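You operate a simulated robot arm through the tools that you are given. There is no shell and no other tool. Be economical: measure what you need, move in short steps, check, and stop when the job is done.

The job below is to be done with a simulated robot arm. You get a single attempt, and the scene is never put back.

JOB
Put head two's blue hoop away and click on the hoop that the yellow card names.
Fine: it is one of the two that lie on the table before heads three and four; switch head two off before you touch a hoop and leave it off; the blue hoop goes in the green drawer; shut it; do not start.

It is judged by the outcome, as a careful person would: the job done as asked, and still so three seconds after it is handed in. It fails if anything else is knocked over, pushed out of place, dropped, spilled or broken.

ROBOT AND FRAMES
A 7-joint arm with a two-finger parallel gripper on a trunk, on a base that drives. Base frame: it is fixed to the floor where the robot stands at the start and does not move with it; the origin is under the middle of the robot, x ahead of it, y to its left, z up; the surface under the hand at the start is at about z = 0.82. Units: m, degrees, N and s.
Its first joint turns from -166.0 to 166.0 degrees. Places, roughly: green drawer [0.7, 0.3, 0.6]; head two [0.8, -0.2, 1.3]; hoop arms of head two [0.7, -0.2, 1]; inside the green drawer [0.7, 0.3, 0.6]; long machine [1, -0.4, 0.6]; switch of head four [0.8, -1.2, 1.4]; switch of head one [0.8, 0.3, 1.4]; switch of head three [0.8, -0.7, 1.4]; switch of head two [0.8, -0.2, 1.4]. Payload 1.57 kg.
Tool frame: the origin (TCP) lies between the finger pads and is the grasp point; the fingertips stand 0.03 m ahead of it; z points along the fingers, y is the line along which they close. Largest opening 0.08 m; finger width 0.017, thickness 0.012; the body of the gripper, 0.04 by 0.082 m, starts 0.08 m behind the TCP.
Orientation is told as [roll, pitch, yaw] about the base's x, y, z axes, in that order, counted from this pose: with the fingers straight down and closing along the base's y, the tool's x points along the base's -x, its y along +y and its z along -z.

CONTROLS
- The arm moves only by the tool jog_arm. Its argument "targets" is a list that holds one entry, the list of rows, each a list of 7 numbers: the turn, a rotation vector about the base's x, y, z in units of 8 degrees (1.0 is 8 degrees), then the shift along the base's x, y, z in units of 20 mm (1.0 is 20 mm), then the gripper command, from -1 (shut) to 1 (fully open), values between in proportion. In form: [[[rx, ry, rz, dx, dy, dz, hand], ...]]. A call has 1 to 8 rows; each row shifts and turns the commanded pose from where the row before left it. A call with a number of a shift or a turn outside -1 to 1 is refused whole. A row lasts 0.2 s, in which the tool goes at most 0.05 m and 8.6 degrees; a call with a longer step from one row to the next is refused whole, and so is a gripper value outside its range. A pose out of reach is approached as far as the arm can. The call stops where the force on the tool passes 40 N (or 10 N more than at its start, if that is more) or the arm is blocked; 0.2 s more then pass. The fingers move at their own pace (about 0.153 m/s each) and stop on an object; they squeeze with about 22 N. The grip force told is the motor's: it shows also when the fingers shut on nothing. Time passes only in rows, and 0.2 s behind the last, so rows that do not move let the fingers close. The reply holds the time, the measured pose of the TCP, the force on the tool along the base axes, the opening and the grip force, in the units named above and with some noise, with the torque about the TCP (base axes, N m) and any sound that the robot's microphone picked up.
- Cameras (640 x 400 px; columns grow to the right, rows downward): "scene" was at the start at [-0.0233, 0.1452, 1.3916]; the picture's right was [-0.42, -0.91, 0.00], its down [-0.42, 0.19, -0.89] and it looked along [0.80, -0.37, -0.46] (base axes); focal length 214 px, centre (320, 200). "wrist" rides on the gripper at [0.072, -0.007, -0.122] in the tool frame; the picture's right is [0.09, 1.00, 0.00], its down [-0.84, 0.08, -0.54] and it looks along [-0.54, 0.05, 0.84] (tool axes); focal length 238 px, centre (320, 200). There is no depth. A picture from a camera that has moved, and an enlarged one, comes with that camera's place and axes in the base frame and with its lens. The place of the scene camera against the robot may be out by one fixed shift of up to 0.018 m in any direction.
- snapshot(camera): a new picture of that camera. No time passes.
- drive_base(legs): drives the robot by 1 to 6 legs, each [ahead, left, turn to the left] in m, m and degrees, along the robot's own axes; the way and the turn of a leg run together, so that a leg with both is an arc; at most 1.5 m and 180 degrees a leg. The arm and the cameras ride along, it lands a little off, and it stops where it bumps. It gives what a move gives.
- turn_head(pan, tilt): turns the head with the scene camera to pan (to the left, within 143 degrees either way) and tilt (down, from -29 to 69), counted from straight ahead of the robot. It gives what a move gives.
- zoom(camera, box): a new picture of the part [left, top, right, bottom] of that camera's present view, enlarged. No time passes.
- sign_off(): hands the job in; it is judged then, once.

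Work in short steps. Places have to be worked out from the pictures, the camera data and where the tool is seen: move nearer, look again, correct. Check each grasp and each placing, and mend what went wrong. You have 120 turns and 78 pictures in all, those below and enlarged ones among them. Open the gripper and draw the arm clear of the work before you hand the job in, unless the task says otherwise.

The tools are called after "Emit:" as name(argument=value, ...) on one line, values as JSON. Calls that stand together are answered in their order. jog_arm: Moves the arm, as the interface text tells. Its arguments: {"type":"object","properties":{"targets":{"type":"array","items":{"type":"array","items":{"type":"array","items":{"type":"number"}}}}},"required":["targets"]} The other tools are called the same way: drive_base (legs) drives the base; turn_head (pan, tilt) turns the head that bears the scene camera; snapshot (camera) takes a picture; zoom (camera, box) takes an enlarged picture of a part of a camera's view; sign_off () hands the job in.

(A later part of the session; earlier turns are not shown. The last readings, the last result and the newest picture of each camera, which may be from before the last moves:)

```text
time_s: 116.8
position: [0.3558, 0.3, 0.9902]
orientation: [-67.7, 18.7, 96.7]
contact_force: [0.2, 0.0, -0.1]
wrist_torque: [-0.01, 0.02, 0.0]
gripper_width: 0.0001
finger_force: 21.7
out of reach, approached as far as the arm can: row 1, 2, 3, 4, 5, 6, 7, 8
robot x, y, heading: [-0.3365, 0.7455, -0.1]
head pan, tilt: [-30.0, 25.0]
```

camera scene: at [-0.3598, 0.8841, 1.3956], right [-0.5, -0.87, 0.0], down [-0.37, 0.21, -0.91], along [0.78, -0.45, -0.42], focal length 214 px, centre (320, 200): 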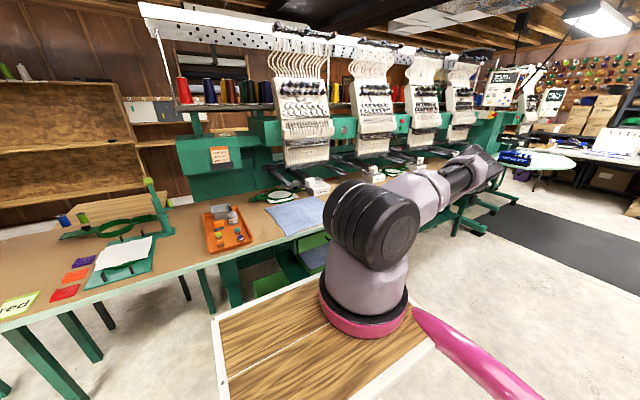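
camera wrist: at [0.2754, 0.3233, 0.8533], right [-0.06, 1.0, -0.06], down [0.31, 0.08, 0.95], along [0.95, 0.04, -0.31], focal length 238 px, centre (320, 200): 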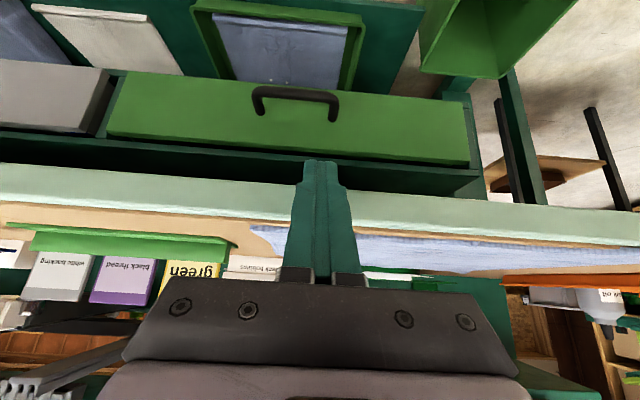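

Stalled, perhaps joint 7's limit. Try rolling the other way while lowering.

Emit:
jog_arm(targets=[[[-0.93, 0, 0.3, 0, 0, 0, -1], [-0.93, 0, 0.3, 0, 0, 0, -1], [0, 0, 0, 0, 0, -1, -1], [0, 0, 0, 0, 0, -1, -1], [0, 0, 0, 0, 0, -1, -1], [0, 0, 0, 0, 0, -1, -1], [0, 0, 0, 0, 0, -1, -1]]])

```text
time_s: 118.4
position: [0.3554, 0.3031, 0.9526]
orientation: [-64.9, 33.4, 102.8]
contact_force: [-0.4, 0.7, 0.3]
wrist_torque: [-0.01, 0.0, 0.02]
gripper_width: 0.0
finger_force: 20.7
out of reach, approached as far as the arm can: row 4, 5, 6, 7
robot x, y, heading: [-0.3329, 0.7451, 0.0]
head pan, tilt: [-30.0, 25.0]
```

That freed it somewhat; roll further that way while lowering.

Emit:
jog_arm(targets=[[[-0.93, 0, 0.3, 0, 0, 0, -1], [-0.93, 0, 0.3, 0, 0, 0, -1], [-0.93, 0, 0.3, 0, 0, -1, -1], [-0.93, 0, 0.3, 0, 0, -1, -1], [-0.93, 0, 0.3, 0, 0, -1, -1], [-0.93, 0, 0.3, 0, 0, -1, -1], [-0.93, 0, 0.3, 0, 0, -1, -1], [0, 0, 0, 0, 0, -1, -1]]])

Emit:
jog_arm(targets=[[[0, 0, 0, 0, 0, -1, -1], [0, 0, 0, 0, 0, -1, -1], [0, 0, 0, 0, 0, -1, -1], [0, 0, 0, 0, 0, -1, -1], [0, 0, 0, 0, 0, -1, -1], [0, 0, 0, 0, 0, -1, -1], [0, 0, 0, 0, 0, -1, -1]]])

```text
time_s: 120.2
position: [0.354, 0.3023, 0.8313]
orientation: [3.5, 71.9, -179.4]
contact_force: [0.0, -0.6, -0.5]
wrist_torque: [-0.04, -0.01, 0.02]
gripper_width: 0.0
finger_force: 21.2
robot x, y, heading: [-0.3338, 0.7435, -0.1]
head pan, tilt: [-30.0, 25.0]
```

```text
time_s: 121.8
position: [0.3601, 0.2949, 0.8117]
orientation: [3.2, 71.9, -179.8]
contact_force: [-0.3, 0.1, 0.4]
wrist_torque: [0.01, -0.02, 0.0]
gripper_width: 0.0
finger_force: 21.2
out of reach, approached as far as the arm can: row 2, 3, 4, 5, 6, 7
robot x, y, heading: [-0.3343, 0.749, -0.1]
head pan, tilt: [-30.0, 25.0]
```

Still near the same floor; test whether further roll releases it (joint-7 creep) or it's truly a floor.

Emit:
jog_arm(targets=[[[-0.93, 0, 0.3, 0, 0, 0, -1], [-0.93, 0, 0.3, 0, 0, 0, -1], [-0.93, 0, 0.3, 0, 0, 0, -1], [0, 0, 0, 0, 0, -1, -1], [0, 0, 0, 0, 0, -1, -1], [0, 0, 0, 0, 0, -1, -1]]])

```text
time_s: 123.2
position: [0.3612, 0.2928, 0.8174]
orientation: [53.6, 60.5, -125.6]
contact_force: [1.4, -0.3, -0.3]
wrist_torque: [0.0, 0.03, -0.02]
gripper_width: 0.0001
finger_force: 21.3
out of reach, approached as far as the arm can: row 2, 4, 5, 6
robot x, y, heading: [-0.3324, 0.7487, -0.3]
head pan, tilt: [-30.0, 25.0]
```

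Test at different spots: a little nearer and further left.

Emit:
jog_arm(targets=[[[0, 0, 0, -1, 0, 0, -1], [0, 0, 0, -1, 0, 0, -1], [0, 0, 0, -1, 0, 0, -1], [0, 0, 0, 0, 0, -1, -1], [0, 0, 0, 0, 0, -1, -1]]])

Emit:
jog_arm(targets=[[[0, 0, 0, 0, 1, 0, -1], [0, 0, 0, 0, 1, 0, -1], [0, 0, 0, 0, 1, 0, -1], [0, 0, 0, 0, 1, 0, -1], [0, 0, 0, 0, 0, -1, -1], [0, 0, 0, 0, 0, -1, -1]]])

Emit:
turn_head(pan=-45, tilt=25)

Emit:
snapshot(camera="scene")

```text
time_s: 124.4
position: [0.3068, 0.2855, 0.82]
orientation: [53.5, 60.7, -125.7]
contact_force: [0.1, 0.3, 0.1]
wrist_torque: [0.02, 0.0, -0.03]
gripper_width: 0.0
finger_force: 21.2
out of reach, approached as far as the arm can: row 3, 4, 5
robot x, y, heading: [-0.3354, 0.7448, -0.3]
head pan, tilt: [-30.0, 25.0]
```

```text
time_s: 125.8
position: [0.3178, 0.3512, 0.8317]
orientation: [53.5, 60.6, -125.7]
contact_force: [-0.7, 0.2, 1.1]
wrist_torque: [0.01, 0.0, 0.0]
gripper_width: 0.0
finger_force: 21.5
out of reach, approached as far as the arm can: row 2, 3, 4, 5, 6
robot x, y, heading: [-0.3393, 0.7475, 0.1]
head pan, tilt: [-30.0, 25.0]
```

```text
time_s: 126.6
position: [0.3167, 0.3519, 0.8325]
orientation: [53.5, 60.6, -125.6]
contact_force: [-0.4, 0.5, -0.9]
wrist_torque: [0.0, 0.0, -0.02]
gripper_width: 0.0001
finger_force: 20.9
robot x, y, heading: [-0.3336, 0.7436, -0.0]
head pan, tilt: [-45.0, 25.0]
```

```text
23 pictures are left
camera scene: at [-0.3744, 0.865, 1.3957], right [-0.71, -0.71, 0.0], down [-0.3, 0.3, -0.91], along [0.64, -0.64, -0.42], focal length 214 px, centre (320, 200)
```

scene: 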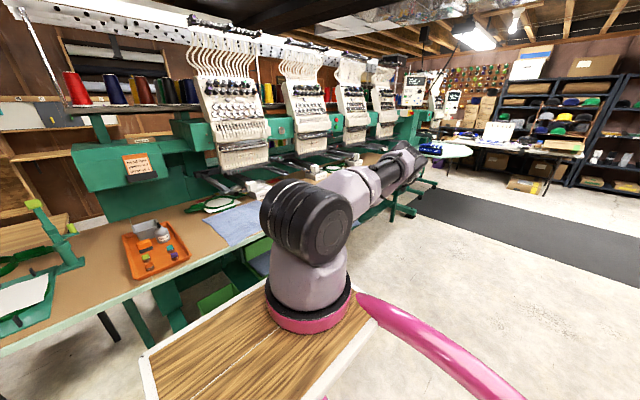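

The elbow sits out at azimuth -90° from the shoulder; if I stand so the wrist target is also at about -80° from the shoulder, the arm works in-plane and can go lower. Raise, shift the base to about (-0.13, 0.86), then come back.

Emit:
jog_arm(targets=[[[0, 0, 0, -0.5, -0.8, 1, -1], [0, 0, 0, -0.5, -0.8, 1, -1], [0, 0, 0, -0.5, -0.8, 1, -1], [0, 0, 0, -0.5, -0.8, 1, -1], [0, 0, 0, -0.5, -0.8, 1, -1], [0, 0, 0, -0.5, -0.8, 1, -1], [0, 0, 0, -0.5, -0.8, 1, -1], [0, 0, 0, -0.5, -0.8, 1, -1]]])

Emit:
drive_base(legs=[[0, 0.12, 0], [0.2, 0, 0]])

```text
time_s: 128.4
position: [0.2368, 0.2252, 0.9909]
orientation: [53.6, 60.6, -125.5]
contact_force: [-0.8, 0.0, 0.0]
wrist_torque: [0.02, -0.01, -0.04]
gripper_width: 0.0
finger_force: 21.6
robot x, y, heading: [-0.3321, 0.7437, -0.2]
head pan, tilt: [-45.0, 25.0]
```

```text
time_s: 130.8
position: [0.4361, 0.3433, 0.9908]
orientation: [53.7, 60.7, -125.7]
contact_force: [-0.4, 0.5, 0.5]
wrist_torque: [0.02, 0.04, 0.0]
gripper_width: 0.0
finger_force: 20.6
robot x, y, heading: [-0.1266, 0.8687, -0.2]
head pan, tilt: [-45.0, 25.0]
```

Now move back to x≈0.35, y≈0.30 and descend.

Emit:
jog_arm(targets=[[[0, 0, 0, -1, -0.5, 0, -1], [0, 0, 0, -1, -0.5, 0, -1], [0, 0, 0, -1, -0.5, 0, -1], [0, 0, 0, -1, -0.5, -0.5, -1], [0, 0, 0, -0.3, 0, -1, -1], [0, 0, 0, 0, 0, -1, -1], [0, 0, 0, 0, 0, -1, -1], [0, 0, 0, 0, 0, -1, -1]]])

Emit:
jog_arm(targets=[[[0, 0, 0, 0, 0, -1, -1], [0, 0, 0, 0, 0, -1, -1], [0, 0, 0, 0, 0, -1, -1], [0, 0, 0, 0, 0, -1, -1], [0, 0, 0, 0, 0, -1, -1], [0, 0, 0, 0, 0, -1, -1], [0, 0, 0, 0, 0, -1, -1], [0, 0, 0, 0, 0, -1, -1]]])

```text
time_s: 132.6
position: [0.3539, 0.3066, 0.9107]
orientation: [53.8, 60.6, -125.7]
contact_force: [0.8, -0.9, 0.3]
wrist_torque: [0.02, 0.04, 0.0]
gripper_width: 0.0001
finger_force: 21.1
out of reach, approached as far as the arm can: row 4, 5
robot x, y, heading: [-0.1293, 0.8686, -0.4]
head pan, tilt: [-45.0, 25.0]
```

```text
time_s: 134.4
position: [0.3553, 0.3068, 0.8152]
orientation: [53.5, 60.4, -125.8]
contact_force: [-0.6, 0.6, 0.5]
wrist_torque: [-0.01, -0.02, -0.01]
gripper_width: 0.0
finger_force: 20.8
out of reach, approached as far as the arm can: row 6, 7, 8
robot x, y, heading: [-0.1289, 0.8667, -0.4]
head pan, tilt: [-45.0, 25.0]
```

Floor again ~0.815 at this tilt whichever branch, so steep tools must do the low work. I go back to tool-down and test how low it reaches in front of the table.

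Emit:
jog_arm(targets=[[[0, 1, 0, -0.2, 0, 1, -1], [0, 1, 0, -0.2, 0, 1, -1], [0, 1, 0, -0.2, 0, 1, -1], [0, 1, 0, -0.2, 0, 1, -1], [0, 1, 0, -0.2, 0, 1, -1], [0, 1, 0, -0.2, 0, 1, -1], [0, 1, 0, -0.2, 0, 1, -1], [0, 1, 0, -0.2, 0, 1, -1]]])

Emit:
jog_arm(targets=[[[0, 1, 0, 0, 0, 0, -1], [0, 0, 0, 0, 0, -1, -1], [0, 0, 0, 0, 0, -1, -1], [0, 0, 0, 0, 0, -1, -1], [0, 0, 0, 0, 0, -1, -1], [0, 0, 0, 0, 0, -1, -1], [0, 0, 0, 0, 0, -1, -1], [0, 0, 0, 0, 0, -1, -1]]])

Emit:
jog_arm(targets=[[[0, 0, 0, 0, 0, -1, -1], [0, 0, 0, 0, 0, -1, -1], [0, 0, 0, 0, 0, -1, -1], [0, 0, 0, 0, 0, -1, -1], [0, 0, 0, 0, 0, -1, -1], [0, 0, 0, 0, 0, -1, -1], [0, 0, 0, 0, 0, -1, -1], [0, 0, 0, 0, 0, -1, -1]]])

```text
time_s: 136.2
position: [0.3272, 0.3253, 0.9504]
orientation: [8.9, 8.6, -156.3]
contact_force: [0.4, -0.5, 0.9]
wrist_torque: [0.04, -0.04, -0.02]
gripper_width: 0.0
finger_force: 21.9
out of reach, approached as far as the arm can: row 5, 6
robot x, y, heading: [-0.1267, 0.8669, -0.4]
head pan, tilt: [-45.0, 25.0]
```

```text
time_s: 138.0
position: [0.3279, 0.3286, 0.8091]
orientation: [5.9, 1.4, -156.6]
contact_force: [-0.5, 0.4, 0.1]
wrist_torque: [-0.02, -0.01, 0.0]
gripper_width: 0.0002
finger_force: 21.1
robot x, y, heading: [-0.1276, 0.8645, -0.3]
head pan, tilt: [-45.0, 25.0]
```

```text
time_s: 139.8
position: [0.3283, 0.3243, 0.6555]
orientation: [5.8, 1.3, -156.7]
contact_force: [0.2, -0.1, 0.7]
wrist_torque: [0.01, 0.0, 0.01]
gripper_width: 0.0
finger_force: 21.4
out of reach, approached as far as the arm can: row 8
robot x, y, heading: [-0.1332, 0.8656, -0.5]
head pan, tilt: [-45.0, 25.0]
```

Tool-down reaches z≈0.655 here. Test whether a larger radius changes the floor.

Emit:
jog_arm(targets=[[[0, 0, 0, 0, -1, 0, -1], [0, 0, 0, 0, -1, 0, -1], [0, 0, 0, 0, -1, 0, -1], [0, 0, 0, 0, -1, 0, -1], [0, 0, 0, 0, -1, 0, -1], [0, 0, 0, 0, -1, -1, -1], [0, 0, 0, 0, 0, -1, -1], [0, 0, 0, 0, 0, -1, -1]]])

Emit:
turn_head(pan=-60, tilt=35)

Emit:
snapshot(camera="scene")

```text
time_s: 141.6
position: [0.3264, 0.2163, 0.6696]
orientation: [5.9, 1.3, -156.6]
contact_force: [0.7, 0.1, -0.9]
wrist_torque: [0.0, 0.03, 0.01]
gripper_width: 0.0001
finger_force: 21.6
out of reach, approached as far as the arm can: row 3, 4, 5, 6, 7, 8
robot x, y, heading: [-0.1301, 0.8683, -0.4]
head pan, tilt: [-45.0, 25.0]
```

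```text
time_s: 142.4
position: [0.3263, 0.216, 0.6696]
orientation: [5.8, 1.2, -156.5]
contact_force: [0.4, 0.4, -0.4]
wrist_torque: [-0.01, -0.04, 0.0]
gripper_width: 0.0
finger_force: 21.3
robot x, y, heading: [-0.1312, 0.8649, -0.3]
head pan, tilt: [-60.0, 35.0]
```

```text
22 pictures are left
camera scene: at [-0.1918, 0.9748, 1.3799], right [-0.87, -0.5, 0.0], down [-0.28, 0.5, -0.82], along [0.41, -0.71, -0.57], focal length 214 px, centre (320, 200)
```

scene: 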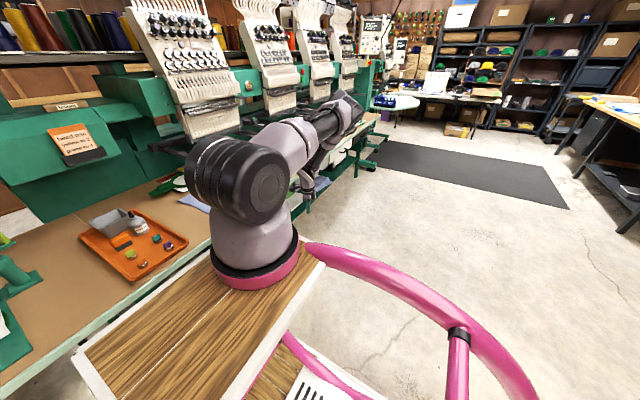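

I unwind the hand (yaw back +156°) while raising, to restore a neutral arm posture.

Emit:
jog_arm(targets=[[[0, 0, 0, 0, 0, 1, -1], [0, 0, 1, 0, 0, 1, -1], [0, 0, 1, 0, 0, 1, -1], [0, 0, 1, 0, 0, 1, -1], [0, 0, 1, 0, 0, 1, -1], [0, 0, 1, 0, 0, 1, -1], [0, 0, 1, 0, 0, 1, -1], [0, 0, 1, 0, 0, 1, -1]]])

Emit:
jog_arm(targets=[[[0, 0, 1, 0, 0, 1, -1], [0, 0, 1, 0, 0, 1, -1], [0, 0, 1, 0, 0, 1, -1], [0, 0, 1, 0, 0, 1, -1], [0, 0, 1, 0, 0, 1, -1], [0, 0, 1, 0, 0, 1, -1], [0, 0, 1, 0, 0, 1, -1], [0, 0, 1, 0, 0, 0.5, -1]]])

Emit:
jog_arm(targets=[[[0, 0, 1, 0, 0, 0, -1], [0, 0, 1, 0, 0, 0, -1], [0, 0, 1, 0, 0, 0, -1], [0, 0, 1, 0, 0, 0, -1], [0, 0, 0.5, 0, 0, 0, -1], [0, 0, 0, 0, 0, 0, -1]]])

Emit:
drive_base(legs=[[-0.35, 0, 0], [0, -0.42, 0]])

```text
time_s: 144.2
position: [0.3251, 0.2148, 0.8325]
orientation: [5.6, 1.4, -100.5]
contact_force: [-0.3, 0.2, 0.3]
wrist_torque: [0.01, -0.01, -0.03]
gripper_width: 0.0001
finger_force: 21.3
robot x, y, heading: [-0.1309, 0.8689, -0.1]
head pan, tilt: [-60.0, 35.0]
```

```text
time_s: 146.0
position: [0.3265, 0.2138, 0.9806]
orientation: [5.8, 1.4, -36.3]
contact_force: [0.5, 0.0, -0.3]
wrist_torque: [0.02, 0.01, 0.03]
gripper_width: 0.0
finger_force: 21.1
robot x, y, heading: [-0.1326, 0.8671, -0.4]
head pan, tilt: [-60.0, 35.0]
```

```text
time_s: 147.4
position: [0.3257, 0.214, 0.9808]
orientation: [5.8, 1.3, -0.4]
contact_force: [0.4, -0.4, -0.2]
wrist_torque: [0.0, 0.01, -0.01]
gripper_width: 0.0001
finger_force: 21.0
robot x, y, heading: [-0.1271, 0.8679, -0.5]
head pan, tilt: [-60.0, 35.0]
```

```text
time_s: 151.8
position: [-0.0274, -0.2005, 0.9797]
orientation: [5.8, 1.3, -0.5]
contact_force: [0.5, -0.3, 0.0]
wrist_torque: [0.02, 0.01, -0.03]
gripper_width: 0.0
finger_force: 21.5
robot x, y, heading: [-0.4865, 0.4529, -0.3]
head pan, tilt: [-60.0, 35.0]
```

Bring the arm straight ahead, then test lowering.

Emit:
jog_arm(targets=[[[-0.3, -0.1, 0, 1, 1, 0, -1], [-0.3, -0.1, 0, 1, 1, 0, -1], [0, 0, 0, 1, 1, 0, -1], [0, 0, 0, 1, 1, 0, -1], [0, 0, 0, 1, 1, 0, -1], [0, 0, 0, 1, 1, 0, -1], [0, 0, 0, 1, 1, 0, -1], [0, 0, 0, 1, 1, 0, -1]]])

Emit:
jog_arm(targets=[[[0, 0, 0, 1, 1, 0, -1], [0, 0, 0, 1, 1, 0, -1], [0, 0, 0, 1, 1, 0, -1], [0, 0, 0, 1, 1, 0, -1], [0, 0, 0, 1, 1, 0, -1], [0, 0, 0, 1, 1, 0, -1], [0, 0, 0, 1, 1, 0, -1], [0, 0, 0, 1, 1, 0, -1]]])

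Emit:
jog_arm(targets=[[[0, 0, 0, 0.7, 1, -1, -1], [0, 0, 0, 0.7, 1, -1, -1], [0, 0, 0, 0.7, 1, -1, -1], [0, 0, 0, 0.3, 1, -1, -1], [0, 0, 0, 0, 1, -1, -1], [0, 0, 0, 0, 1, -1, -1], [0, 0, 0, 0, 1, -1, -1], [0, 0, 0, 0, 1, -1, -1]]])

Emit:
jog_arm(targets=[[[0, 0, 0, 0, 0, -1, -1], [0, 0, 0, 0, 0, -1, -1], [0, 0, 0, 0, 0, -1, -1], [0, 0, 0, 0, 0, -1, -1], [0, 0, 0, 0, 0, -1, -1], [0, 0, 0, 0, 0, -1, -1], [0, 0, 0, 0, 0, -1, -1], [0, 0, 0, 0, 0, -1, -1]]])

Emit:
jog_arm(targets=[[[0, 0, 0, 0, 0, -1, -1], [0, 0, 0, 0, 0, -1, -1], [0, 0, 0, 0, 0, -1, -1], [0, 0, 0, 0, 0, -1, -1], [0, 0, 0, 0, 0, -1, -1], [0, 0, 0, 0, 0, -1, -1]]])

```text
time_s: 153.6
position: [0.1302, -0.0394, 0.9818]
orientation: [0.9, -0.2, -0.6]
contact_force: [-0.4, -0.2, 0.4]
wrist_torque: [0.0, 0.02, 0.02]
gripper_width: 0.0001
finger_force: 21.3
robot x, y, heading: [-0.4828, 0.4534, -0.2]
head pan, tilt: [-60.0, 35.0]
```

```text
time_s: 155.4
position: [0.2923, 0.1185, 0.9815]
orientation: [1.0, -0.3, -0.6]
contact_force: [-0.4, -0.3, -0.2]
wrist_torque: [0.03, -0.04, -0.01]
gripper_width: 0.0
finger_force: 21.1
robot x, y, heading: [-0.4818, 0.4501, 0.0]
head pan, tilt: [-60.0, 35.0]
```

```text
time_s: 157.2
position: [0.3388, 0.2796, 0.8226]
orientation: [1.0, -0.3, -0.6]
contact_force: [0.2, -0.1, -0.5]
wrist_torque: [0.04, 0.02, -0.01]
gripper_width: 0.0
finger_force: 21.0
robot x, y, heading: [-0.4851, 0.4552, -0.2]
head pan, tilt: [-60.0, 35.0]
```

```text
time_s: 159.0
position: [0.3376, 0.2802, 0.6766]
orientation: [1.0, -0.3, -0.4]
contact_force: [-0.1, -0.2, 0.8]
wrist_torque: [0.0, -0.03, 0.0]
gripper_width: 0.0
finger_force: 21.6
out of reach, approached as far as the arm can: row 8
robot x, y, heading: [-0.4877, 0.4538, -0.5]
head pan, tilt: [-60.0, 35.0]
```

```text
time_s: 160.4
position: [0.3373, 0.2803, 0.6766]
orientation: [1.0, -0.3, -0.6]
contact_force: [0.3, -0.2, 0.6]
wrist_torque: [0.0, -0.01, 0.02]
gripper_width: 0.0002
finger_force: 21.1
out of reach, approached as far as the arm can: row 1, 2, 3, 4, 5, 6
robot x, y, heading: [-0.4799, 0.4558, -0.1]
head pan, tilt: [-60.0, 35.0]
```

Floor 0.677 at radius 0.59; nearer was lower. Test nearer in.

Emit:
jog_arm(targets=[[[0, 0, 0, -1, 0, 0, -1], [0, 0, 0, -1, 0, 0, -1], [0, 0, 0, -1, 0, 0, -1], [0, 0, 0, -1, 0, 0, -1], [0, 0, 0, -1, 0, 0, -1], [0, 0, 0, -1, 0, -1, -1], [0, 0, 0, -1, 0, -1, -1], [0, 0, 0, -1, 0, -1, -1]]])

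Emit:
jog_arm(targets=[[[0, 0, 0, 0, 0, -1, -1], [0, 0, 0, 0, 0, -1, -1], [0, 0, 0, 0, 0, -1, -1], [0, 0, 0, 0, 0, -1, -1], [0, 0, 0, 0, 0, -1, -1]]])

Emit:
turn_head(pan=-30, tilt=40)

Emit:
snapshot(camera="scene")

```text
time_s: 162.2
position: [0.1779, 0.2788, 0.6559]
orientation: [1.0, -0.2, -0.5]
contact_force: [-0.4, -0.5, 0.2]
wrist_torque: [0.0, 0.01, -0.01]
gripper_width: 0.0001
finger_force: 21.7
out of reach, approached as far as the arm can: row 7, 8
robot x, y, heading: [-0.4838, 0.4556, -0.3]
head pan, tilt: [-60.0, 35.0]
```

```text
time_s: 163.4
position: [0.1797, 0.2786, 0.655]
orientation: [1.0, -0.3, -0.5]
contact_force: [-0.3, -0.6, -0.3]
wrist_torque: [-0.02, -0.01, 0.0]
gripper_width: 0.0
finger_force: 21.7
out of reach, approached as far as the arm can: row 1, 2, 3, 4, 5
robot x, y, heading: [-0.4836, 0.4502, -0.1]
head pan, tilt: [-60.0, 35.0]
```

```text
time_s: 164.4
position: [0.1791, 0.2789, 0.6554]
orientation: [1.0, -0.3, -0.5]
contact_force: [-1.0, 0.3, -0.6]
wrist_torque: [-0.05, -0.02, 0.0]
gripper_width: 0.0001
finger_force: 21.6
robot x, y, heading: [-0.4873, 0.4516, -0.3]
head pan, tilt: [-30.0, 40.0]
```

```text
21 pictures are left
camera scene: at [-0.5163, 0.5942, 1.3723], right [-0.5, -0.86, 0.0], down [-0.56, 0.32, -0.77], along [0.66, -0.39, -0.64], focal length 214 px, centre (320, 200)
```

scene: 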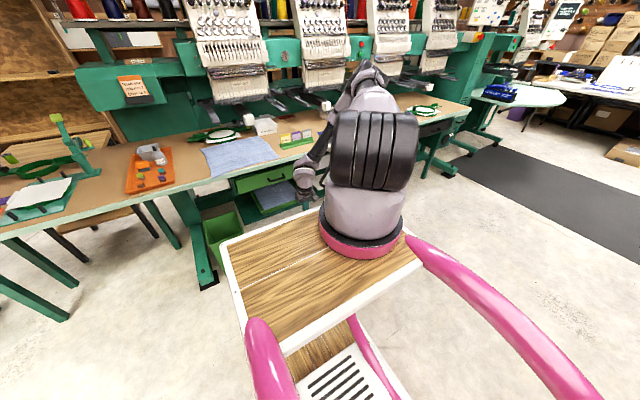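

The wrist floor (z≈0.865) is genuine. A feasible way: rolled hand, fully open, ~62° nose-down, hooking the bar with only the upper (inner) finger. I set that orientation in free space and test its floor.

Emit:
jog_arm(targets=[[[0, 0, -1, 0, 0, 1, -1], [0, 0, -1, 0, 0, 1, -1], [0, 0, -1, 0.8, 0, 1, -1], [0, 0, -1, 0.8, 0, 1, -1], [0, 0, -1, 0.8, 0, 0, -1], [0, 0, -1, 0.8, 0, 0, -1], [0, 0, -1, 0.8, 0, 0, -1], [0, 0, -1, 0.8, 0, 0, -1]]])

Emit:
jog_arm(targets=[[[0, 0, -1, 0.8, 0, 0, 1], [0, 0, -1, 0, 0, 0, 1], [0, 0, -1, 0, 0, 0, 1], [0, -0.9, -0.25, 0, 0, 0, 1], [0, -0.9, 0, 0, 0, 0, 1], [0, -0.9, 0, 0, 0, 0, 1], [0, -0.8, 0, 0, 0, 0, 1], [0, 0, 0, 0, 0, -1, 1]]])

Emit:
jog_arm(targets=[[[0, 0, 0, 0, 0.5, -0.5, 1], [0, 0, 0, 0, 0.5, -0.5, 1], [0, 0, 0, 0, 0, -0.5, 1], [0, 0, 0, 0, 0, -0.5, 1], [0, 0, 0, 0, 0, -0.5, 1]]])

```text
time_s: 166.2
position: [0.2739, 0.2791, 0.7351]
orientation: [1.0, -0.3, -64.7]
contact_force: [-0.9, -0.4, 0.8]
wrist_torque: [-0.02, 0.01, 0.01]
gripper_width: 0.0001
finger_force: 21.4
robot x, y, heading: [-0.4863, 0.454, -0.1]
head pan, tilt: [-30.0, 40.0]
```

```text
time_s: 168.0
position: [0.297, 0.2706, 0.7421]
orientation: [28.8, -0.2, -90.6]
contact_force: [0.2, -0.2, -0.1]
wrist_torque: [0.01, -0.03, 0.0]
gripper_width: 0.0798
finger_force: 0.0
out of reach, approached as far as the arm can: row 7, 8
robot x, y, heading: [-0.4835, 0.4514, 0.1]
head pan, tilt: [-30.0, 40.0]
```

```text
time_s: 169.2
position: [0.3106, 0.2726, 0.7396]
orientation: [28.7, -0.1, -90.6]
contact_force: [0.8, 0.4, -0.6]
wrist_torque: [0.01, -0.03, 0.01]
gripper_width: 0.0799
finger_force: 0.1
out of reach, approached as far as the arm can: row 1, 2, 3, 4, 5
robot x, y, heading: [-0.4841, 0.4499, -0.2]
head pan, tilt: [-30.0, 40.0]
```

This roll stalls at 0.74 (likely joint 7). I try the opposite roll (180° about the tool axis), which should sit mid-range.

Emit:
jog_arm(targets=[[[-0.485, 0, 0.875, 0, 0, 1, 1], [-0.485, 0, 0.875, 0, 0, 1, 1], [-0.485, 0, 0.875, 0, 0, 1, 1], [-0.485, 0, 0.875, 0, 0, 0, 1], [-0.485, 0, 0.875, 0, 0, 0, 1], [-0.485, 0, 0.875, 0, 0, 0, 1], [-0.485, 0, 0.875, 0, 0, 0, 1], [-0.485, 0, 0.875, 0, 0, 0, 1]]])

Emit:
jog_arm(targets=[[[-0.485, 0, 0.875, 0, 0, 0, 1], [-0.485, 0, 0.875, 0, 0, 0, 1], [-0.485, 0, 0.875, 0, 0, 0, 1], [-0.485, 0, 0.875, 0, 0, 0, 1], [-0.485, 0, 0.875, 0, 0, 0, 1], [-0.485, 0, 0.875, 0, 0, 0, 1], [-0.485, 0, 0.875, 0, 0, 0, 1], [-0.485, 0, 0.875, 0, 0, 0, 1]]])

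Emit:
jog_arm(targets=[[[-0.485, 0, 0.875, 0, 0, 0, 1], [-0.485, 0, 0.875, 0, 0, 0, 1], [-0.485, 0, 0.875, 0, 0, 0, 1], [-0.485, 0, 0.875, 0, 0, 0, 1], [-0.485, 0, 0.875, 0, 0, 0, 1], [-0.485, 0, 0.875, 0, 0, -1, 1], [-0.24, 0, 0.43, 0, 0, -1, 1], [0, 0, 0, 0, 0, -1, 1]]])

Emit:
jog_arm(targets=[[[0, 0, 0, 0, 0, -1, 1], [0, 0, 0, 0, 0, -1, 1], [0, 0, 0, 0, 0, -1, 1], [0, 0, 0, 0, 0, -1, 1], [0, 0, 0, 0, 0, -1, 1], [0, 0, 0, 0, 0, -1, 1]]])

```text
time_s: 171.0
position: [0.3099, 0.2729, 0.799]
orientation: [13.9, -26.3, -29.6]
contact_force: [0.9, -0.4, 0.2]
wrist_torque: [-0.01, 0.01, 0.01]
gripper_width: 0.0799
finger_force: 0.1
robot x, y, heading: [-0.4803, 0.4555, -0.2]
head pan, tilt: [-30.0, 40.0]
```

```text
time_s: 172.8
position: [0.3098, 0.2724, 0.7982]
orientation: [-18.8, -23.0, 41.6]
contact_force: [-0.4, -0.3, 0.5]
wrist_torque: [0.01, 0.01, 0.01]
gripper_width: 0.08
finger_force: 0.1
robot x, y, heading: [-0.4882, 0.4508, -0.2]
head pan, tilt: [-30.0, 40.0]
```

```text
time_s: 174.6
position: [0.31, 0.2719, 0.7397]
orientation: [-29.1, -0.7, 89.7]
contact_force: [-0.6, -0.4, -0.3]
wrist_torque: [-0.01, 0.02, -0.03]
gripper_width: 0.0802
finger_force: 0.1
robot x, y, heading: [-0.4881, 0.4525, -0.4]
head pan, tilt: [-30.0, 40.0]
```

```text
time_s: 176.0
position: [0.3115, 0.2746, 0.6826]
orientation: [-28.8, -0.6, 89.7]
contact_force: [1.4, 0.0, -0.1]
wrist_torque: [-0.03, -0.01, 0.02]
gripper_width: 0.0799
finger_force: 0.1
out of reach, approached as far as the arm can: row 3, 4, 5, 6
robot x, y, heading: [-0.487, 0.4512, -0.5]
head pan, tilt: [-30.0, 40.0]
```

With this roll, 61° reaches z=0.683 — just enough for hooking. I retract along the tool axis, set 62°, and drive forward to the pre-hook point.

Emit:
jog_arm(targets=[[[0, 0.12, 0, -0.5, 0.3, 0.9, 1], [0, 0, 0, -0.5, 0.3, 0.9, 1], [0, 0, 0, -0.3, 0, 0.7, 1], [0, 0, 0, 0, 0, 0, 1]]])

Emit:
drive_base(legs=[[0.12, 0, 0]])

Emit:
snapshot(camera="wrist")

```text
time_s: 177.0
position: [0.2879, 0.2857, 0.7321]
orientation: [-28.0, -0.6, 89.8]
contact_force: [-0.1, 0.4, -0.6]
wrist_torque: [0.0, -0.05, 0.03]
gripper_width: 0.0799
finger_force: 0.0
robot x, y, heading: [-0.4841, 0.4518, -0.2]
head pan, tilt: [-30.0, 40.0]
```

```text
time_s: 178.2
position: [0.406, 0.2865, 0.7321]
orientation: [-27.9, -0.7, 89.7]
contact_force: [-16.1, -1.9, -7.6]
wrist_torque: [0.02, -0.79, 0.08]
gripper_width: 0.0637
finger_force: 0.1
robot x, y, heading: [-0.3661, 0.4521, -0.1]
head pan, tilt: [-30.0, 40.0]
```

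```text
20 pictures are left
camera wrist: at [0.3561, 0.2138, 0.8426], right [-0.88, -0.08, -0.47], down [-0.32, 0.83, 0.45], along [0.35, 0.55, -0.76], focal length 238 px, centre (320, 200)
```

wrist: 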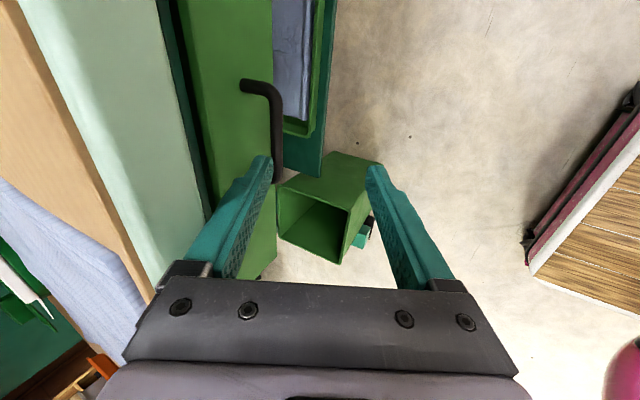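

Fingers touched the table's lower front corner (fingers squeezed to 64 mm). I ease back 8 mm so they reopen, then slide in along the tool axis just under that corner, stopping short above the bar.

Emit:
jog_arm(targets=[[[0, 0, 0, -0.6, 0, 0, 1], [0, 0, 0, 0.15, 0, -0.2, 1], [0, 0, 0, 0, 0, 0, 1]]])

Emit:
jog_arm(targets=[[[0, 0, 0, 0.28, 0, -0.5, 1], [0, 0, 0, 0.28, 0, -0.5, 1], [0, 0, 0, 0.28, 0, -0.5, 1], [0, 0, 0, 0.28, 0, -0.5, 1], [0, 0, 0, 0, 0, 0, 1]]])

Emit:
zoom(camera="wrist", box=[180, 60, 340, 200])

```text
time_s: 179.0
position: [0.3978, 0.2871, 0.7293]
orientation: [-27.9, -0.6, 89.7]
contact_force: [-0.4, 0.2, -0.4]
wrist_torque: [-0.01, 0.03, 0.04]
gripper_width: 0.0797
finger_force: 0.1
robot x, y, heading: [-0.3628, 0.4533, -0.0]
head pan, tilt: [-30.0, 40.0]
```

```text
time_s: 180.2
position: [0.4202, 0.2872, 0.6871]
orientation: [-27.9, -0.6, 89.8]
contact_force: [0.5, -0.1, -0.5]
wrist_torque: [0.01, -0.04, -0.01]
gripper_width: 0.0795
finger_force: 0.1
robot x, y, heading: [-0.3631, 0.4516, -0.3]
head pan, tilt: [-30.0, 40.0]
```

```text
2.86 times, centred on (260, 130) of wrist
camera zoom: at [0.3702, 0.2134, 0.7983], right [-0.88, -0.08, -0.47], down [-0.32, 0.83, 0.45], along [0.35, 0.55, -0.76], focal length 681 px, centre (491, 400)
```

zoom: 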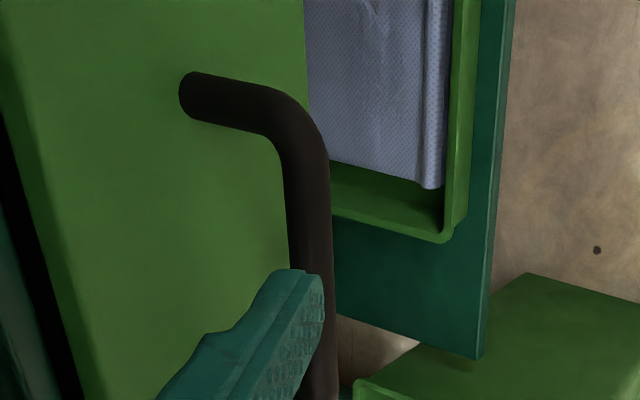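

Slid in with no contact; tip is right above/before the bar. Now forward 13 mm over the bar, then down 7 mm behind it.

Emit:
jog_arm(targets=[[[0, 0, 0, 0.35, 0, 0, 1], [0, 0, 0, 0.3, 0, 0, 1], [0, 0, 0, 0, 0, -0.2, 1], [0, 0, 0, 0, 0, -0.2, 1], [0, 0, 0, 0, 0, 0, 1]]])

Emit:
zoom(camera="wrist", box=[180, 60, 340, 200])

```text
time_s: 181.4
position: [0.4315, 0.2876, 0.6807]
orientation: [-27.8, -0.6, 89.8]
contact_force: [0.3, 0.6, -0.2]
wrist_torque: [0.01, -0.01, 0.0]
gripper_width: 0.0801
finger_force: 0.1
robot x, y, heading: [-0.3646, 0.452, -0.2]
head pan, tilt: [-30.0, 40.0]
```

```text
2.86 times, centred on (260, 130) of wrist
camera zoom: at [0.3824, 0.2136, 0.7913], right [-0.88, -0.08, -0.47], down [-0.32, 0.83, 0.45], along [0.35, 0.55, -0.76], focal length 681 px, centre (491, 400)
```

zoom: 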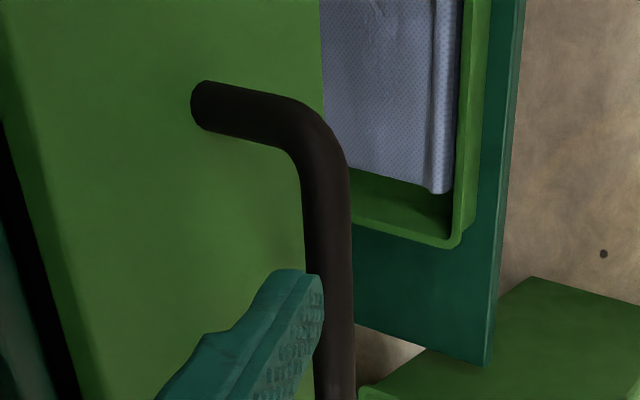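

No contact yet; relative to the bar the finger's inner face still needs ~6 mm more forward. Nudge forward, then down.

Emit:
jog_arm(targets=[[[0, 0, 0, 0, 0, 0.1, 1], [0, 0, 0, 0.2, 0, 0, 1], [0, 0, 0, 0.2, 0, 0, 1], [0, 0, 0, 0, 0, -0.15, 1], [0, 0, 0, 0, 0, -0.15, 1], [0, 0, 0, 0, 0, 0, 1]]])

Emit:
zoom(camera="wrist", box=[180, 60, 340, 200])

```text
time_s: 182.8
position: [0.4397, 0.2868, 0.6812]
orientation: [-27.9, -0.6, 89.8]
contact_force: [-9.2, 0.6, -1.4]
wrist_torque: [-0.11, -1.03, 0.12]
gripper_width: 0.0801
finger_force: 0.1
out of reach, approached as far as the arm can: row 5
robot x, y, heading: [-0.3642, 0.4551, 0.1]
head pan, tilt: [-30.0, 40.0]
```

```text
2.86 times, centred on (260, 130) of wrist
camera zoom: at [0.3897, 0.2137, 0.7911], right [-0.88, -0.08, -0.47], down [-0.32, 0.83, 0.45], along [0.35, 0.55, -0.76], focal length 681 px, centre (491, 400)
```

zoom: 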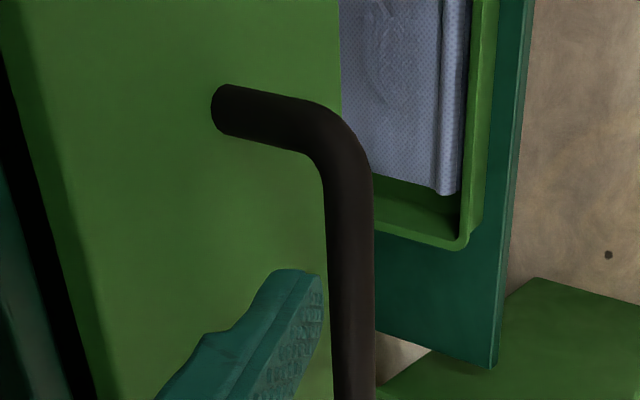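

The finger is now behind the bar (light touch of hand on the table edge). Pull back gently and see whether the drawer follows.

Emit:
jog_arm(targets=[[[0, 0, 0, -0.4, 0, 0, 1], [0, 0, 0, -0.4, 0, 0, 1], [0, 0, 0, -0.4, 0, 0, 1], [0, 0, 0, -0.4, 0, 0, 1], [0, 0, 0, -0.4, 0, 0, 1]]])

Emit:
zoom(camera="wrist", box=[180, 60, 340, 200])

```text
time_s: 184.0
position: [0.4055, 0.2871, 0.6858]
orientation: [-27.4, -0.6, 89.8]
contact_force: [-0.2, -0.9, -0.7]
wrist_torque: [0.02, 0.01, 0.0]
gripper_width: 0.0803
finger_force: 0.2
out of reach, approached as far as the arm can: row 5
robot x, y, heading: [-0.3603, 0.4529, -0.0]
head pan, tilt: [-30.0, 40.0]
```

```text
2.86 times, centred on (260, 130) of wrist
camera zoom: at [0.3566, 0.2141, 0.7972], right [-0.88, -0.08, -0.46], down [-0.31, 0.83, 0.45], along [0.34, 0.55, -0.76], focal length 681 px, centre (491, 400)
```

zoom: 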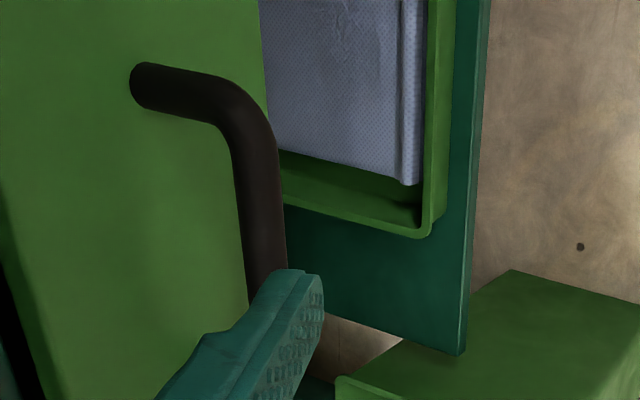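

It slid over the top. Better: put the open finger behind the bar again and close the gripper — the inner finger then pulls the bar back and down, and the fingers pinch it.

Emit:
jog_arm(targets=[[[0, 0.06, 0, 0, 0, 0.2, 1], [0, 0, 0, 0.8, 0, 0, 1], [0, 0, 0, 0.5, 0, 0, 1], [0, 0, 0, 0.4, 0, 0, 1], [0, 0, 0, 0, 0, -0.2, 1], [0, 0, 0, 0, 0, -0.2, 1], [0, 0, 0, 0, 0, 0, 1]]])

Emit:
zoom(camera="wrist", box=[180, 60, 340, 200])

```text
time_s: 185.1
position: [0.435, 0.2869, 0.6855]
orientation: [-26.8, -0.6, 89.9]
contact_force: [1.4, 1.2, -7.2]
wrist_torque: [-0.17, 0.25, -0.05]
gripper_width: 0.0781
finger_force: 0.1
robot x, y, heading: [-0.3678, 0.4507, 0.2]
head pan, tilt: [-30.0, 40.0]
stopped in row 5: the force on the tool passed its limit at 45 N (the readings are from after the stop); the commanded pose is now the measured one
```

```text
2.86 times, centred on (260, 130) of wrist
camera zoom: at [0.3864, 0.2135, 0.797], right [-0.89, -0.08, -0.45], down [-0.31, 0.83, 0.46], along [0.34, 0.55, -0.77], focal length 681 px, centre (491, 400)
```

zoom: 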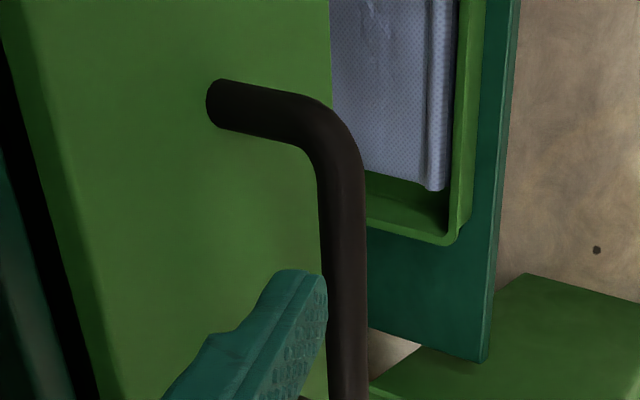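

Finger edge is at the bar's back side. Close the gripper now, slowly.

Emit:
jog_arm(targets=[[[0, 0, 0, 0, 0, 0, 0.5], [0, 0, 0, 0, 0, 0, 0], [0, 0, 0, 0, 0, 0, -0.5], [0, 0, 0, 0, 0, 0, -1], [0, 0, 0, 0, 0, 0, -1]]])

Emit:
snapshot(camera="wrist")

```text
time_s: 186.3
position: [0.4351, 0.2859, 0.6861]
orientation: [-26.9, -0.7, 89.9]
contact_force: [-4.9, 3.0, -1.0]
wrist_torque: [-0.24, -0.61, 0.1]
gripper_width: 0.0
finger_force: 21.1
robot x, y, heading: [-0.3651, 0.4505, -0.1]
head pan, tilt: [-30.0, 40.0]
```

```text
14 pictures are left
camera wrist: at [0.3866, 0.2134, 0.7979], right [-0.89, -0.08, -0.45], down [-0.31, 0.83, 0.46], along [0.34, 0.55, -0.77], focal length 238 px, centre (320, 200)
```

wrist: 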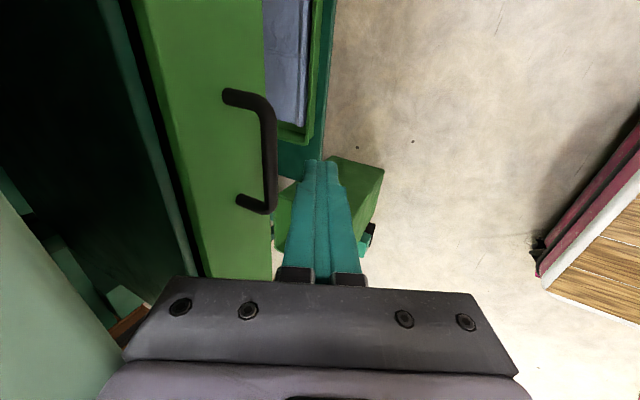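

The bar sits ~1 cm deeper than I took it, so this can't catch. The arm's elbow hangs out to the right; I'll try to restore a neutral elbow by rotating the arm around to the right against joint 1's stop and returning. First back out and go tool-down, high and near.

Emit:
jog_arm(targets=[[[0, 0, 0, -1, 0, 0.3, -1], [0, 0, 0, -1, 0, 0.3, -1], [0, 0, 0, -1, 0, 0.3, -1], [0, 0, 0, -1, 0, 0.5, -1], [0, 0.8, 0, -1, 0, 1, -1], [0, 0.8, 0, -1, 0, 1, -1], [0, 0.8, 0, -1, 0, 1, -1], [0, 0.9, 0, -1, 0, 1, -1]]])

Emit:
jog_arm(targets=[[[0, 0, -1, 0, 0, 1, -1], [0, 0, -1, 0, 0, 1, -1], [0, 0, -1, 0, 0, 1, -1], [0, 0, -1, 0, 0, 1, -1], [0, 0, -1, 0, 0, 1, -1], [0, 0, -1, 0, 0, 1, -1], [0, 0, -1, 0, 0, 1, -1], [0, 0, -1, 0, 0, 1, -1]]])

Emit:
jog_arm(targets=[[[0, 0, -1, -0.5, 0, 1, -1], [0, 0, -1, -0.5, 0, 1, -1], [0, 0, -1, -0.5, 0, 1, -1], [0, 0, -0.2, -0.5, 0, 1, -1], [0, 0, 0, -0.5, 0, 1, -1], [0, 0, 0, -0.5, 0, 1, -1], [0, 0, 0, -0.5, 0, 1, -1], [0, 0, 0, -0.5, 0, 1, -1]]])

Emit:
jog_arm(targets=[[[0, 0, 0, 0, 0, 1, -1], [0, 0, 0, 0, 0, 1, -1], [0, 0, 0, 0, 0, 1, -1], [0, 0, 0, 0, 0, 1, -1], [0, 0, 0, 0, 0, 1, -1], [0, 0, 0, 0, 0, 1, -1], [0, 0, 0, 0, 0, 1, -1], [0, 0, 0, 0, 0, 1, -1]]])

Emit:
snapshot(camera="scene")

```text
time_s: 188.1
position: [0.2798, 0.2857, 0.7978]
orientation: [-0.4, -0.6, 89.6]
contact_force: [0.6, 1.3, -0.2]
wrist_torque: [0.06, -0.03, 0.0]
gripper_width: 0.0
finger_force: 21.2
out of reach, approached as far as the arm can: row 4
robot x, y, heading: [-0.3621, 0.4547, -0.1]
head pan, tilt: [-30.0, 40.0]
```

```text
time_s: 189.9
position: [0.2806, 0.2853, 0.9582]
orientation: [-0.6, -0.6, 25.4]
contact_force: [0.6, -0.2, -0.7]
wrist_torque: [0.04, 0.04, 0.01]
gripper_width: 0.0
finger_force: 21.3
robot x, y, heading: [-0.3625, 0.4517, -0.1]
head pan, tilt: [-30.0, 40.0]
```

```text
time_s: 191.7
position: [0.2013, 0.2843, 1.1182]
orientation: [-0.5, -0.5, 0.0]
contact_force: [0.6, 0.0, 0.0]
wrist_torque: [0.05, 0.02, 0.03]
gripper_width: 0.0
finger_force: 21.5
robot x, y, heading: [-0.364, 0.4512, -0.0]
head pan, tilt: [-30.0, 40.0]
```

```text
time_s: 193.5
position: [0.2001, 0.2857, 1.2791]
orientation: [-0.5, -0.5, 0.0]
contact_force: [-0.3, -0.3, 0.5]
wrist_torque: [0.01, 0.02, -0.02]
gripper_width: 0.0003
finger_force: 21.6
robot x, y, heading: [-0.3619, 0.4523, -0.1]
head pan, tilt: [-30.0, 40.0]
```

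```text
13 pictures are left
camera scene: at [-0.397, 0.5938, 1.3723], right [-0.5, -0.86, 0.0], down [-0.56, 0.32, -0.77], along [0.66, -0.38, -0.64], focal length 214 px, centre (320, 200)
```

scene: 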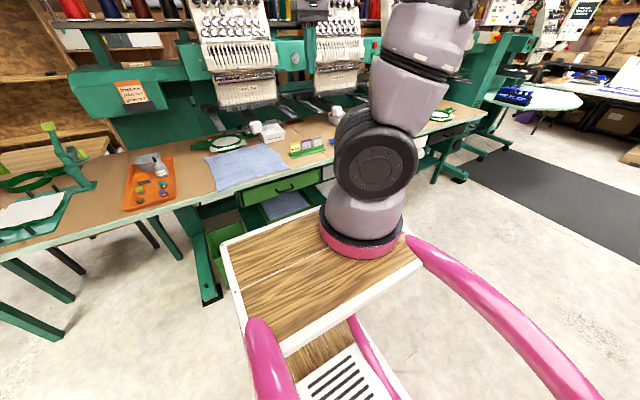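

I try a different descent path: extend out at height, then go straight down, to see if the elbow settles better.

Emit:
drive_base(legs=[[-0.25, 0, 0]])

Emit:
jog_arm(targets=[[[0, 0, 0, 1, 0, 0, -1], [0, 0, 0, 1, 0, 0, -1], [0, 0, 0, 1, 0, 0, -1], [0, 0, 0, 1, 0, 0, -1], [0, 0, 0, 1, 0, 0, -1], [0, 0, 0, 1, 0, 0, -1], [0, 0, 0, 1, 0, 0, -1], [0, 0, 0, 1, 0, 0, -1]]])

Emit:
jog_arm(targets=[[[0, 0, 0, 1, 0, 0, -1], [0, 0, 0, 1, 0, 0, -1], [0, 0, 0, 1, 0, 0, -1], [0, 0, 0, 1, 0, 0, -1], [0, 0, 0, 1, 0, 0, -1], [0, 0, 0, 1, 0, 0, -1], [0, 0, 0, 1, 0, 0, -1], [0, 0, 0, 1, 0, 0, -1]]])

Emit:
jog_arm(targets=[[[0, 0, 0, 0, 0, -1, -1], [0, 0, 0, 0, 0, -1, -1], [0, 0, 0, 0, 0, -1, -1], [0, 0, 0, 0, 0, -1, -1], [0, 0, 0, 0, 0, -1, -1], [0, 0, 0, 0, 0, -1, -1], [0, 0, 0, 0, 0, -1, -1], [0, 0, 0, 0, 0, -1, -1]]])

Emit:
jog_arm(targets=[[[0, 0, 0, 0, 0, -1, -1], [0, 0, 0, 0, 0, -1, -1], [0, 0, 0, 0, 0, -1, -1], [0, 0, 0, 0, 0, -1, -1], [0, 0, 0, 0, 0, -1, -1], [0, 0, 0, 0, 0, -1, -1], [0, 0, 0, 0, 0, -1, -1], [0, 0, 0, 0, 0, -1, -1]]])

Emit:
jog_arm(targets=[[[0, 0, 0, 0, 0, -1, -1], [0, 0, 0, 0, 0, -1, -1], [0, 0, 0, 0, 0, -1, -1], [0, 0, 0, 0, 0, -1, -1], [0, 0, 0, 0, 0, -1, -1], [0, 0, 0, 0, 0, -1, -1], [0, 0, 0, 0, 0, -1, -1], [0, 0, 0, 0, 0, -1, -1]]])

Emit:
jog_arm(targets=[[[0, 0, 0, 0, 0, -1, -1], [0, 0, 0, 0, 0, -1, -1], [0, 0, 0, 0, 0, -1, -1], [0, 0, 0, 0, 0, -1, -1], [0, 0, 0, 0, 0, -1, -1], [0, 0, 0, 0, 0, -1, -1], [0, 0, 0, 0, 0, -1, -1], [0, 0, 0, 0, 0, -1, -1]]])

```text
time_s: 195.3
position: [-0.055, 0.285, 1.2773]
orientation: [-0.5, -0.6, -0.3]
contact_force: [-0.7, -0.2, -0.4]
wrist_torque: [0.01, 0.0, 0.0]
gripper_width: 0.0
finger_force: 21.2
robot x, y, heading: [-0.6166, 0.4548, -0.3]
head pan, tilt: [-30.0, 40.0]
```

```text
time_s: 197.1
position: [0.1062, 0.2844, 1.2792]
orientation: [-0.5, -0.6, -0.2]
contact_force: [0.4, 0.1, 0.5]
wrist_torque: [-0.02, -0.04, 0.0]
gripper_width: 0.0
finger_force: 21.3
robot x, y, heading: [-0.6182, 0.4556, -0.2]
head pan, tilt: [-30.0, 40.0]
```

```text
time_s: 198.9
position: [0.265, 0.2836, 1.2783]
orientation: [-0.5, -0.5, -0.1]
contact_force: [-0.4, -0.7, -0.7]
wrist_torque: [0.0, 0.01, -0.04]
gripper_width: 0.0
finger_force: 21.5
robot x, y, heading: [-0.6206, 0.454, -0.3]
head pan, tilt: [-30.0, 40.0]
```

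```text
time_s: 200.7
position: [0.2659, 0.2828, 1.1177]
orientation: [-0.5, -0.7, -0.2]
contact_force: [0.1, 0.6, 0.2]
wrist_torque: [-0.01, -0.01, -0.03]
gripper_width: 0.0003
finger_force: 21.2
robot x, y, heading: [-0.6207, 0.4578, -0.2]
head pan, tilt: [-30.0, 40.0]
```

```text
time_s: 202.5
position: [0.2655, 0.2832, 0.9584]
orientation: [-0.5, -0.6, -0.2]
contact_force: [-0.2, -1.0, 0.4]
wrist_torque: [-0.02, -0.02, -0.02]
gripper_width: 0.0002
finger_force: 21.3
robot x, y, heading: [-0.6192, 0.4542, -0.1]
head pan, tilt: [-30.0, 40.0]
```

```text
time_s: 204.3
position: [0.2642, 0.2857, 0.7981]
orientation: [-0.5, -0.5, -0.3]
contact_force: [-0.5, 0.6, 0.3]
wrist_torque: [0.0, -0.01, -0.03]
gripper_width: 0.0001
finger_force: 21.2
robot x, y, heading: [-0.6189, 0.457, -0.3]
head pan, tilt: [-30.0, 40.0]
```

```text
time_s: 206.1
position: [0.264, 0.2843, 0.638]
orientation: [-0.5, -0.6, -0.2]
contact_force: [-0.3, 0.1, 0.0]
wrist_torque: [-0.01, -0.02, -0.04]
gripper_width: 0.0
finger_force: 21.3
robot x, y, heading: [-0.6184, 0.4529, -0.3]
head pan, tilt: [-30.0, 40.0]
```

That worked: tool-down now reaches 0.638 at full ease. I keep this posture: raise a bit, turn the fingers (yaw +90), then pitch up to ~40° nose-down.

Emit:
jog_arm(targets=[[[0, 0, 1, 0, 0, 0.7, -1], [0, 0, 1, 0, 0, 0.7, -1], [0, 0, 1, 0, 0, 0.7, -1], [0, 0, 1, 0, 0, 0.7, -1], [0, 0, 1, 0, 0, 0.7, -1], [0, 0, 1, 0, 0, 0.7, -1], [0, 0, 1, 0, 0, 0.7, -1], [0, 0, 1, 0, 0, 0.7, -1]]])

Emit:
jog_arm(targets=[[[0, 0, 1, 0, 0, 0, 0], [0, 0, 1, 0, 0, 0, 0], [0, 0, 1, 0, 0, 0, 0], [0, -1, 0.25, 0, 0, 0, 0], [0, -1, 0, 0, 0, 0, 0], [0, -1, 0, 0, 0, 0, 0], [0, -1, 0, 0, 0, 0, 0], [0, -1, 0, 0, 0, 0, 0]]])

Emit:
jog_arm(targets=[[[0, -1, 0, 0, 0, 0, 0], [0, -0.25, 0, 0, 0, 0, 0], [0, 0, 0, 0, 0, -1, 0], [0, 0, 0, 0, 0, -1, 0], [0, 0, 0, 0, 0, -1, 0], [0, 0, 0, 0, 0, -1, 0], [0, 0, 0, 0, 0, -0.5, 0]]])

```text
time_s: 207.9
position: [0.2648, 0.2842, 0.7493]
orientation: [-0.5, -0.6, 63.9]
contact_force: [0.0, 1.3, -0.1]
wrist_torque: [0.01, -0.01, 0.02]
gripper_width: 0.0
finger_force: 21.3
robot x, y, heading: [-0.6204, 0.4533, -0.0]
head pan, tilt: [-30.0, 40.0]
```

```text
time_s: 209.7
position: [0.2647, 0.2837, 0.7509]
orientation: [-40.6, -0.5, 90.2]
contact_force: [-1.0, -0.2, -0.2]
wrist_torque: [0.03, 0.0, 0.03]
gripper_width: 0.0399
finger_force: 0.0
robot x, y, heading: [-0.6213, 0.455, -0.4]
head pan, tilt: [-30.0, 40.0]
```

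```text
time_s: 211.3
position: [0.266, 0.2851, 0.6584]
orientation: [-50.6, -0.5, 90.4]
contact_force: [-0.2, 1.0, -0.2]
wrist_torque: [0.02, 0.01, 0.0]
gripper_width: 0.0401
finger_force: 0.0
robot x, y, heading: [-0.6191, 0.4513, -0.3]
head pan, tilt: [-30.0, 40.0]
```

Now 39° nose-down at z=0.658 is reached freely. Set ~30°, z≈0.674 and drive forward toward the handle.

Emit:
jog_arm(targets=[[[0, -0.6, 0, 0, 0.2, 0.4, 0.1], [0, -0.6, 0, 0, 0.2, 0.4, 0.1], [0, 0, 0, 0, 0, 0, 0.1]]])

Emit:
drive_base(legs=[[0.16, 0, 0.3]])

Emit:
snapshot(camera="wrist")

```text
time_s: 212.1
position: [0.2645, 0.2925, 0.6745]
orientation: [-60.1, -0.5, 90.5]
contact_force: [0.6, 0.2, 0.2]
wrist_torque: [0.01, 0.0, 0.02]
gripper_width: 0.044
finger_force: 0.2
robot x, y, heading: [-0.62, 0.4505, -0.3]
head pan, tilt: [-30.0, 40.0]
```

```text
time_s: 213.5
position: [0.4222, 0.3, 0.6753]
orientation: [-60.1, -0.5, 91.0]
contact_force: [-0.2, 0.1, -0.5]
wrist_torque: [0.02, 0.0, 0.0]
gripper_width: 0.0442
finger_force: 0.1
robot x, y, heading: [-0.4631, 0.4516, 0.2]
head pan, tilt: [-30.0, 40.0]
```

```text
12 pictures are left
camera wrist: at [0.3222, 0.2255, 0.7412], right [-0.49, -0.09, -0.86], down [-0.52, 0.83, 0.21], along [0.69, 0.56, -0.46], focal length 238 px, centre (320, 200)
```

wrist: 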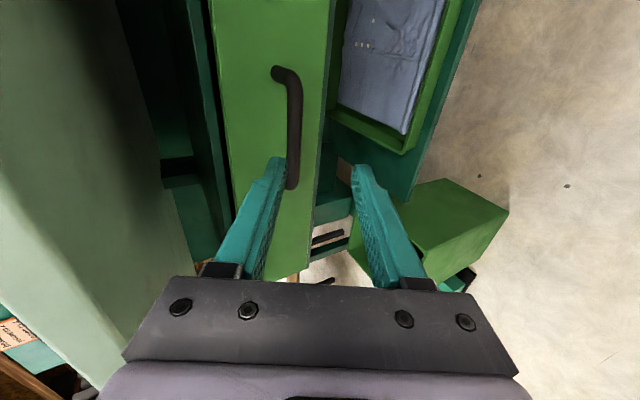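

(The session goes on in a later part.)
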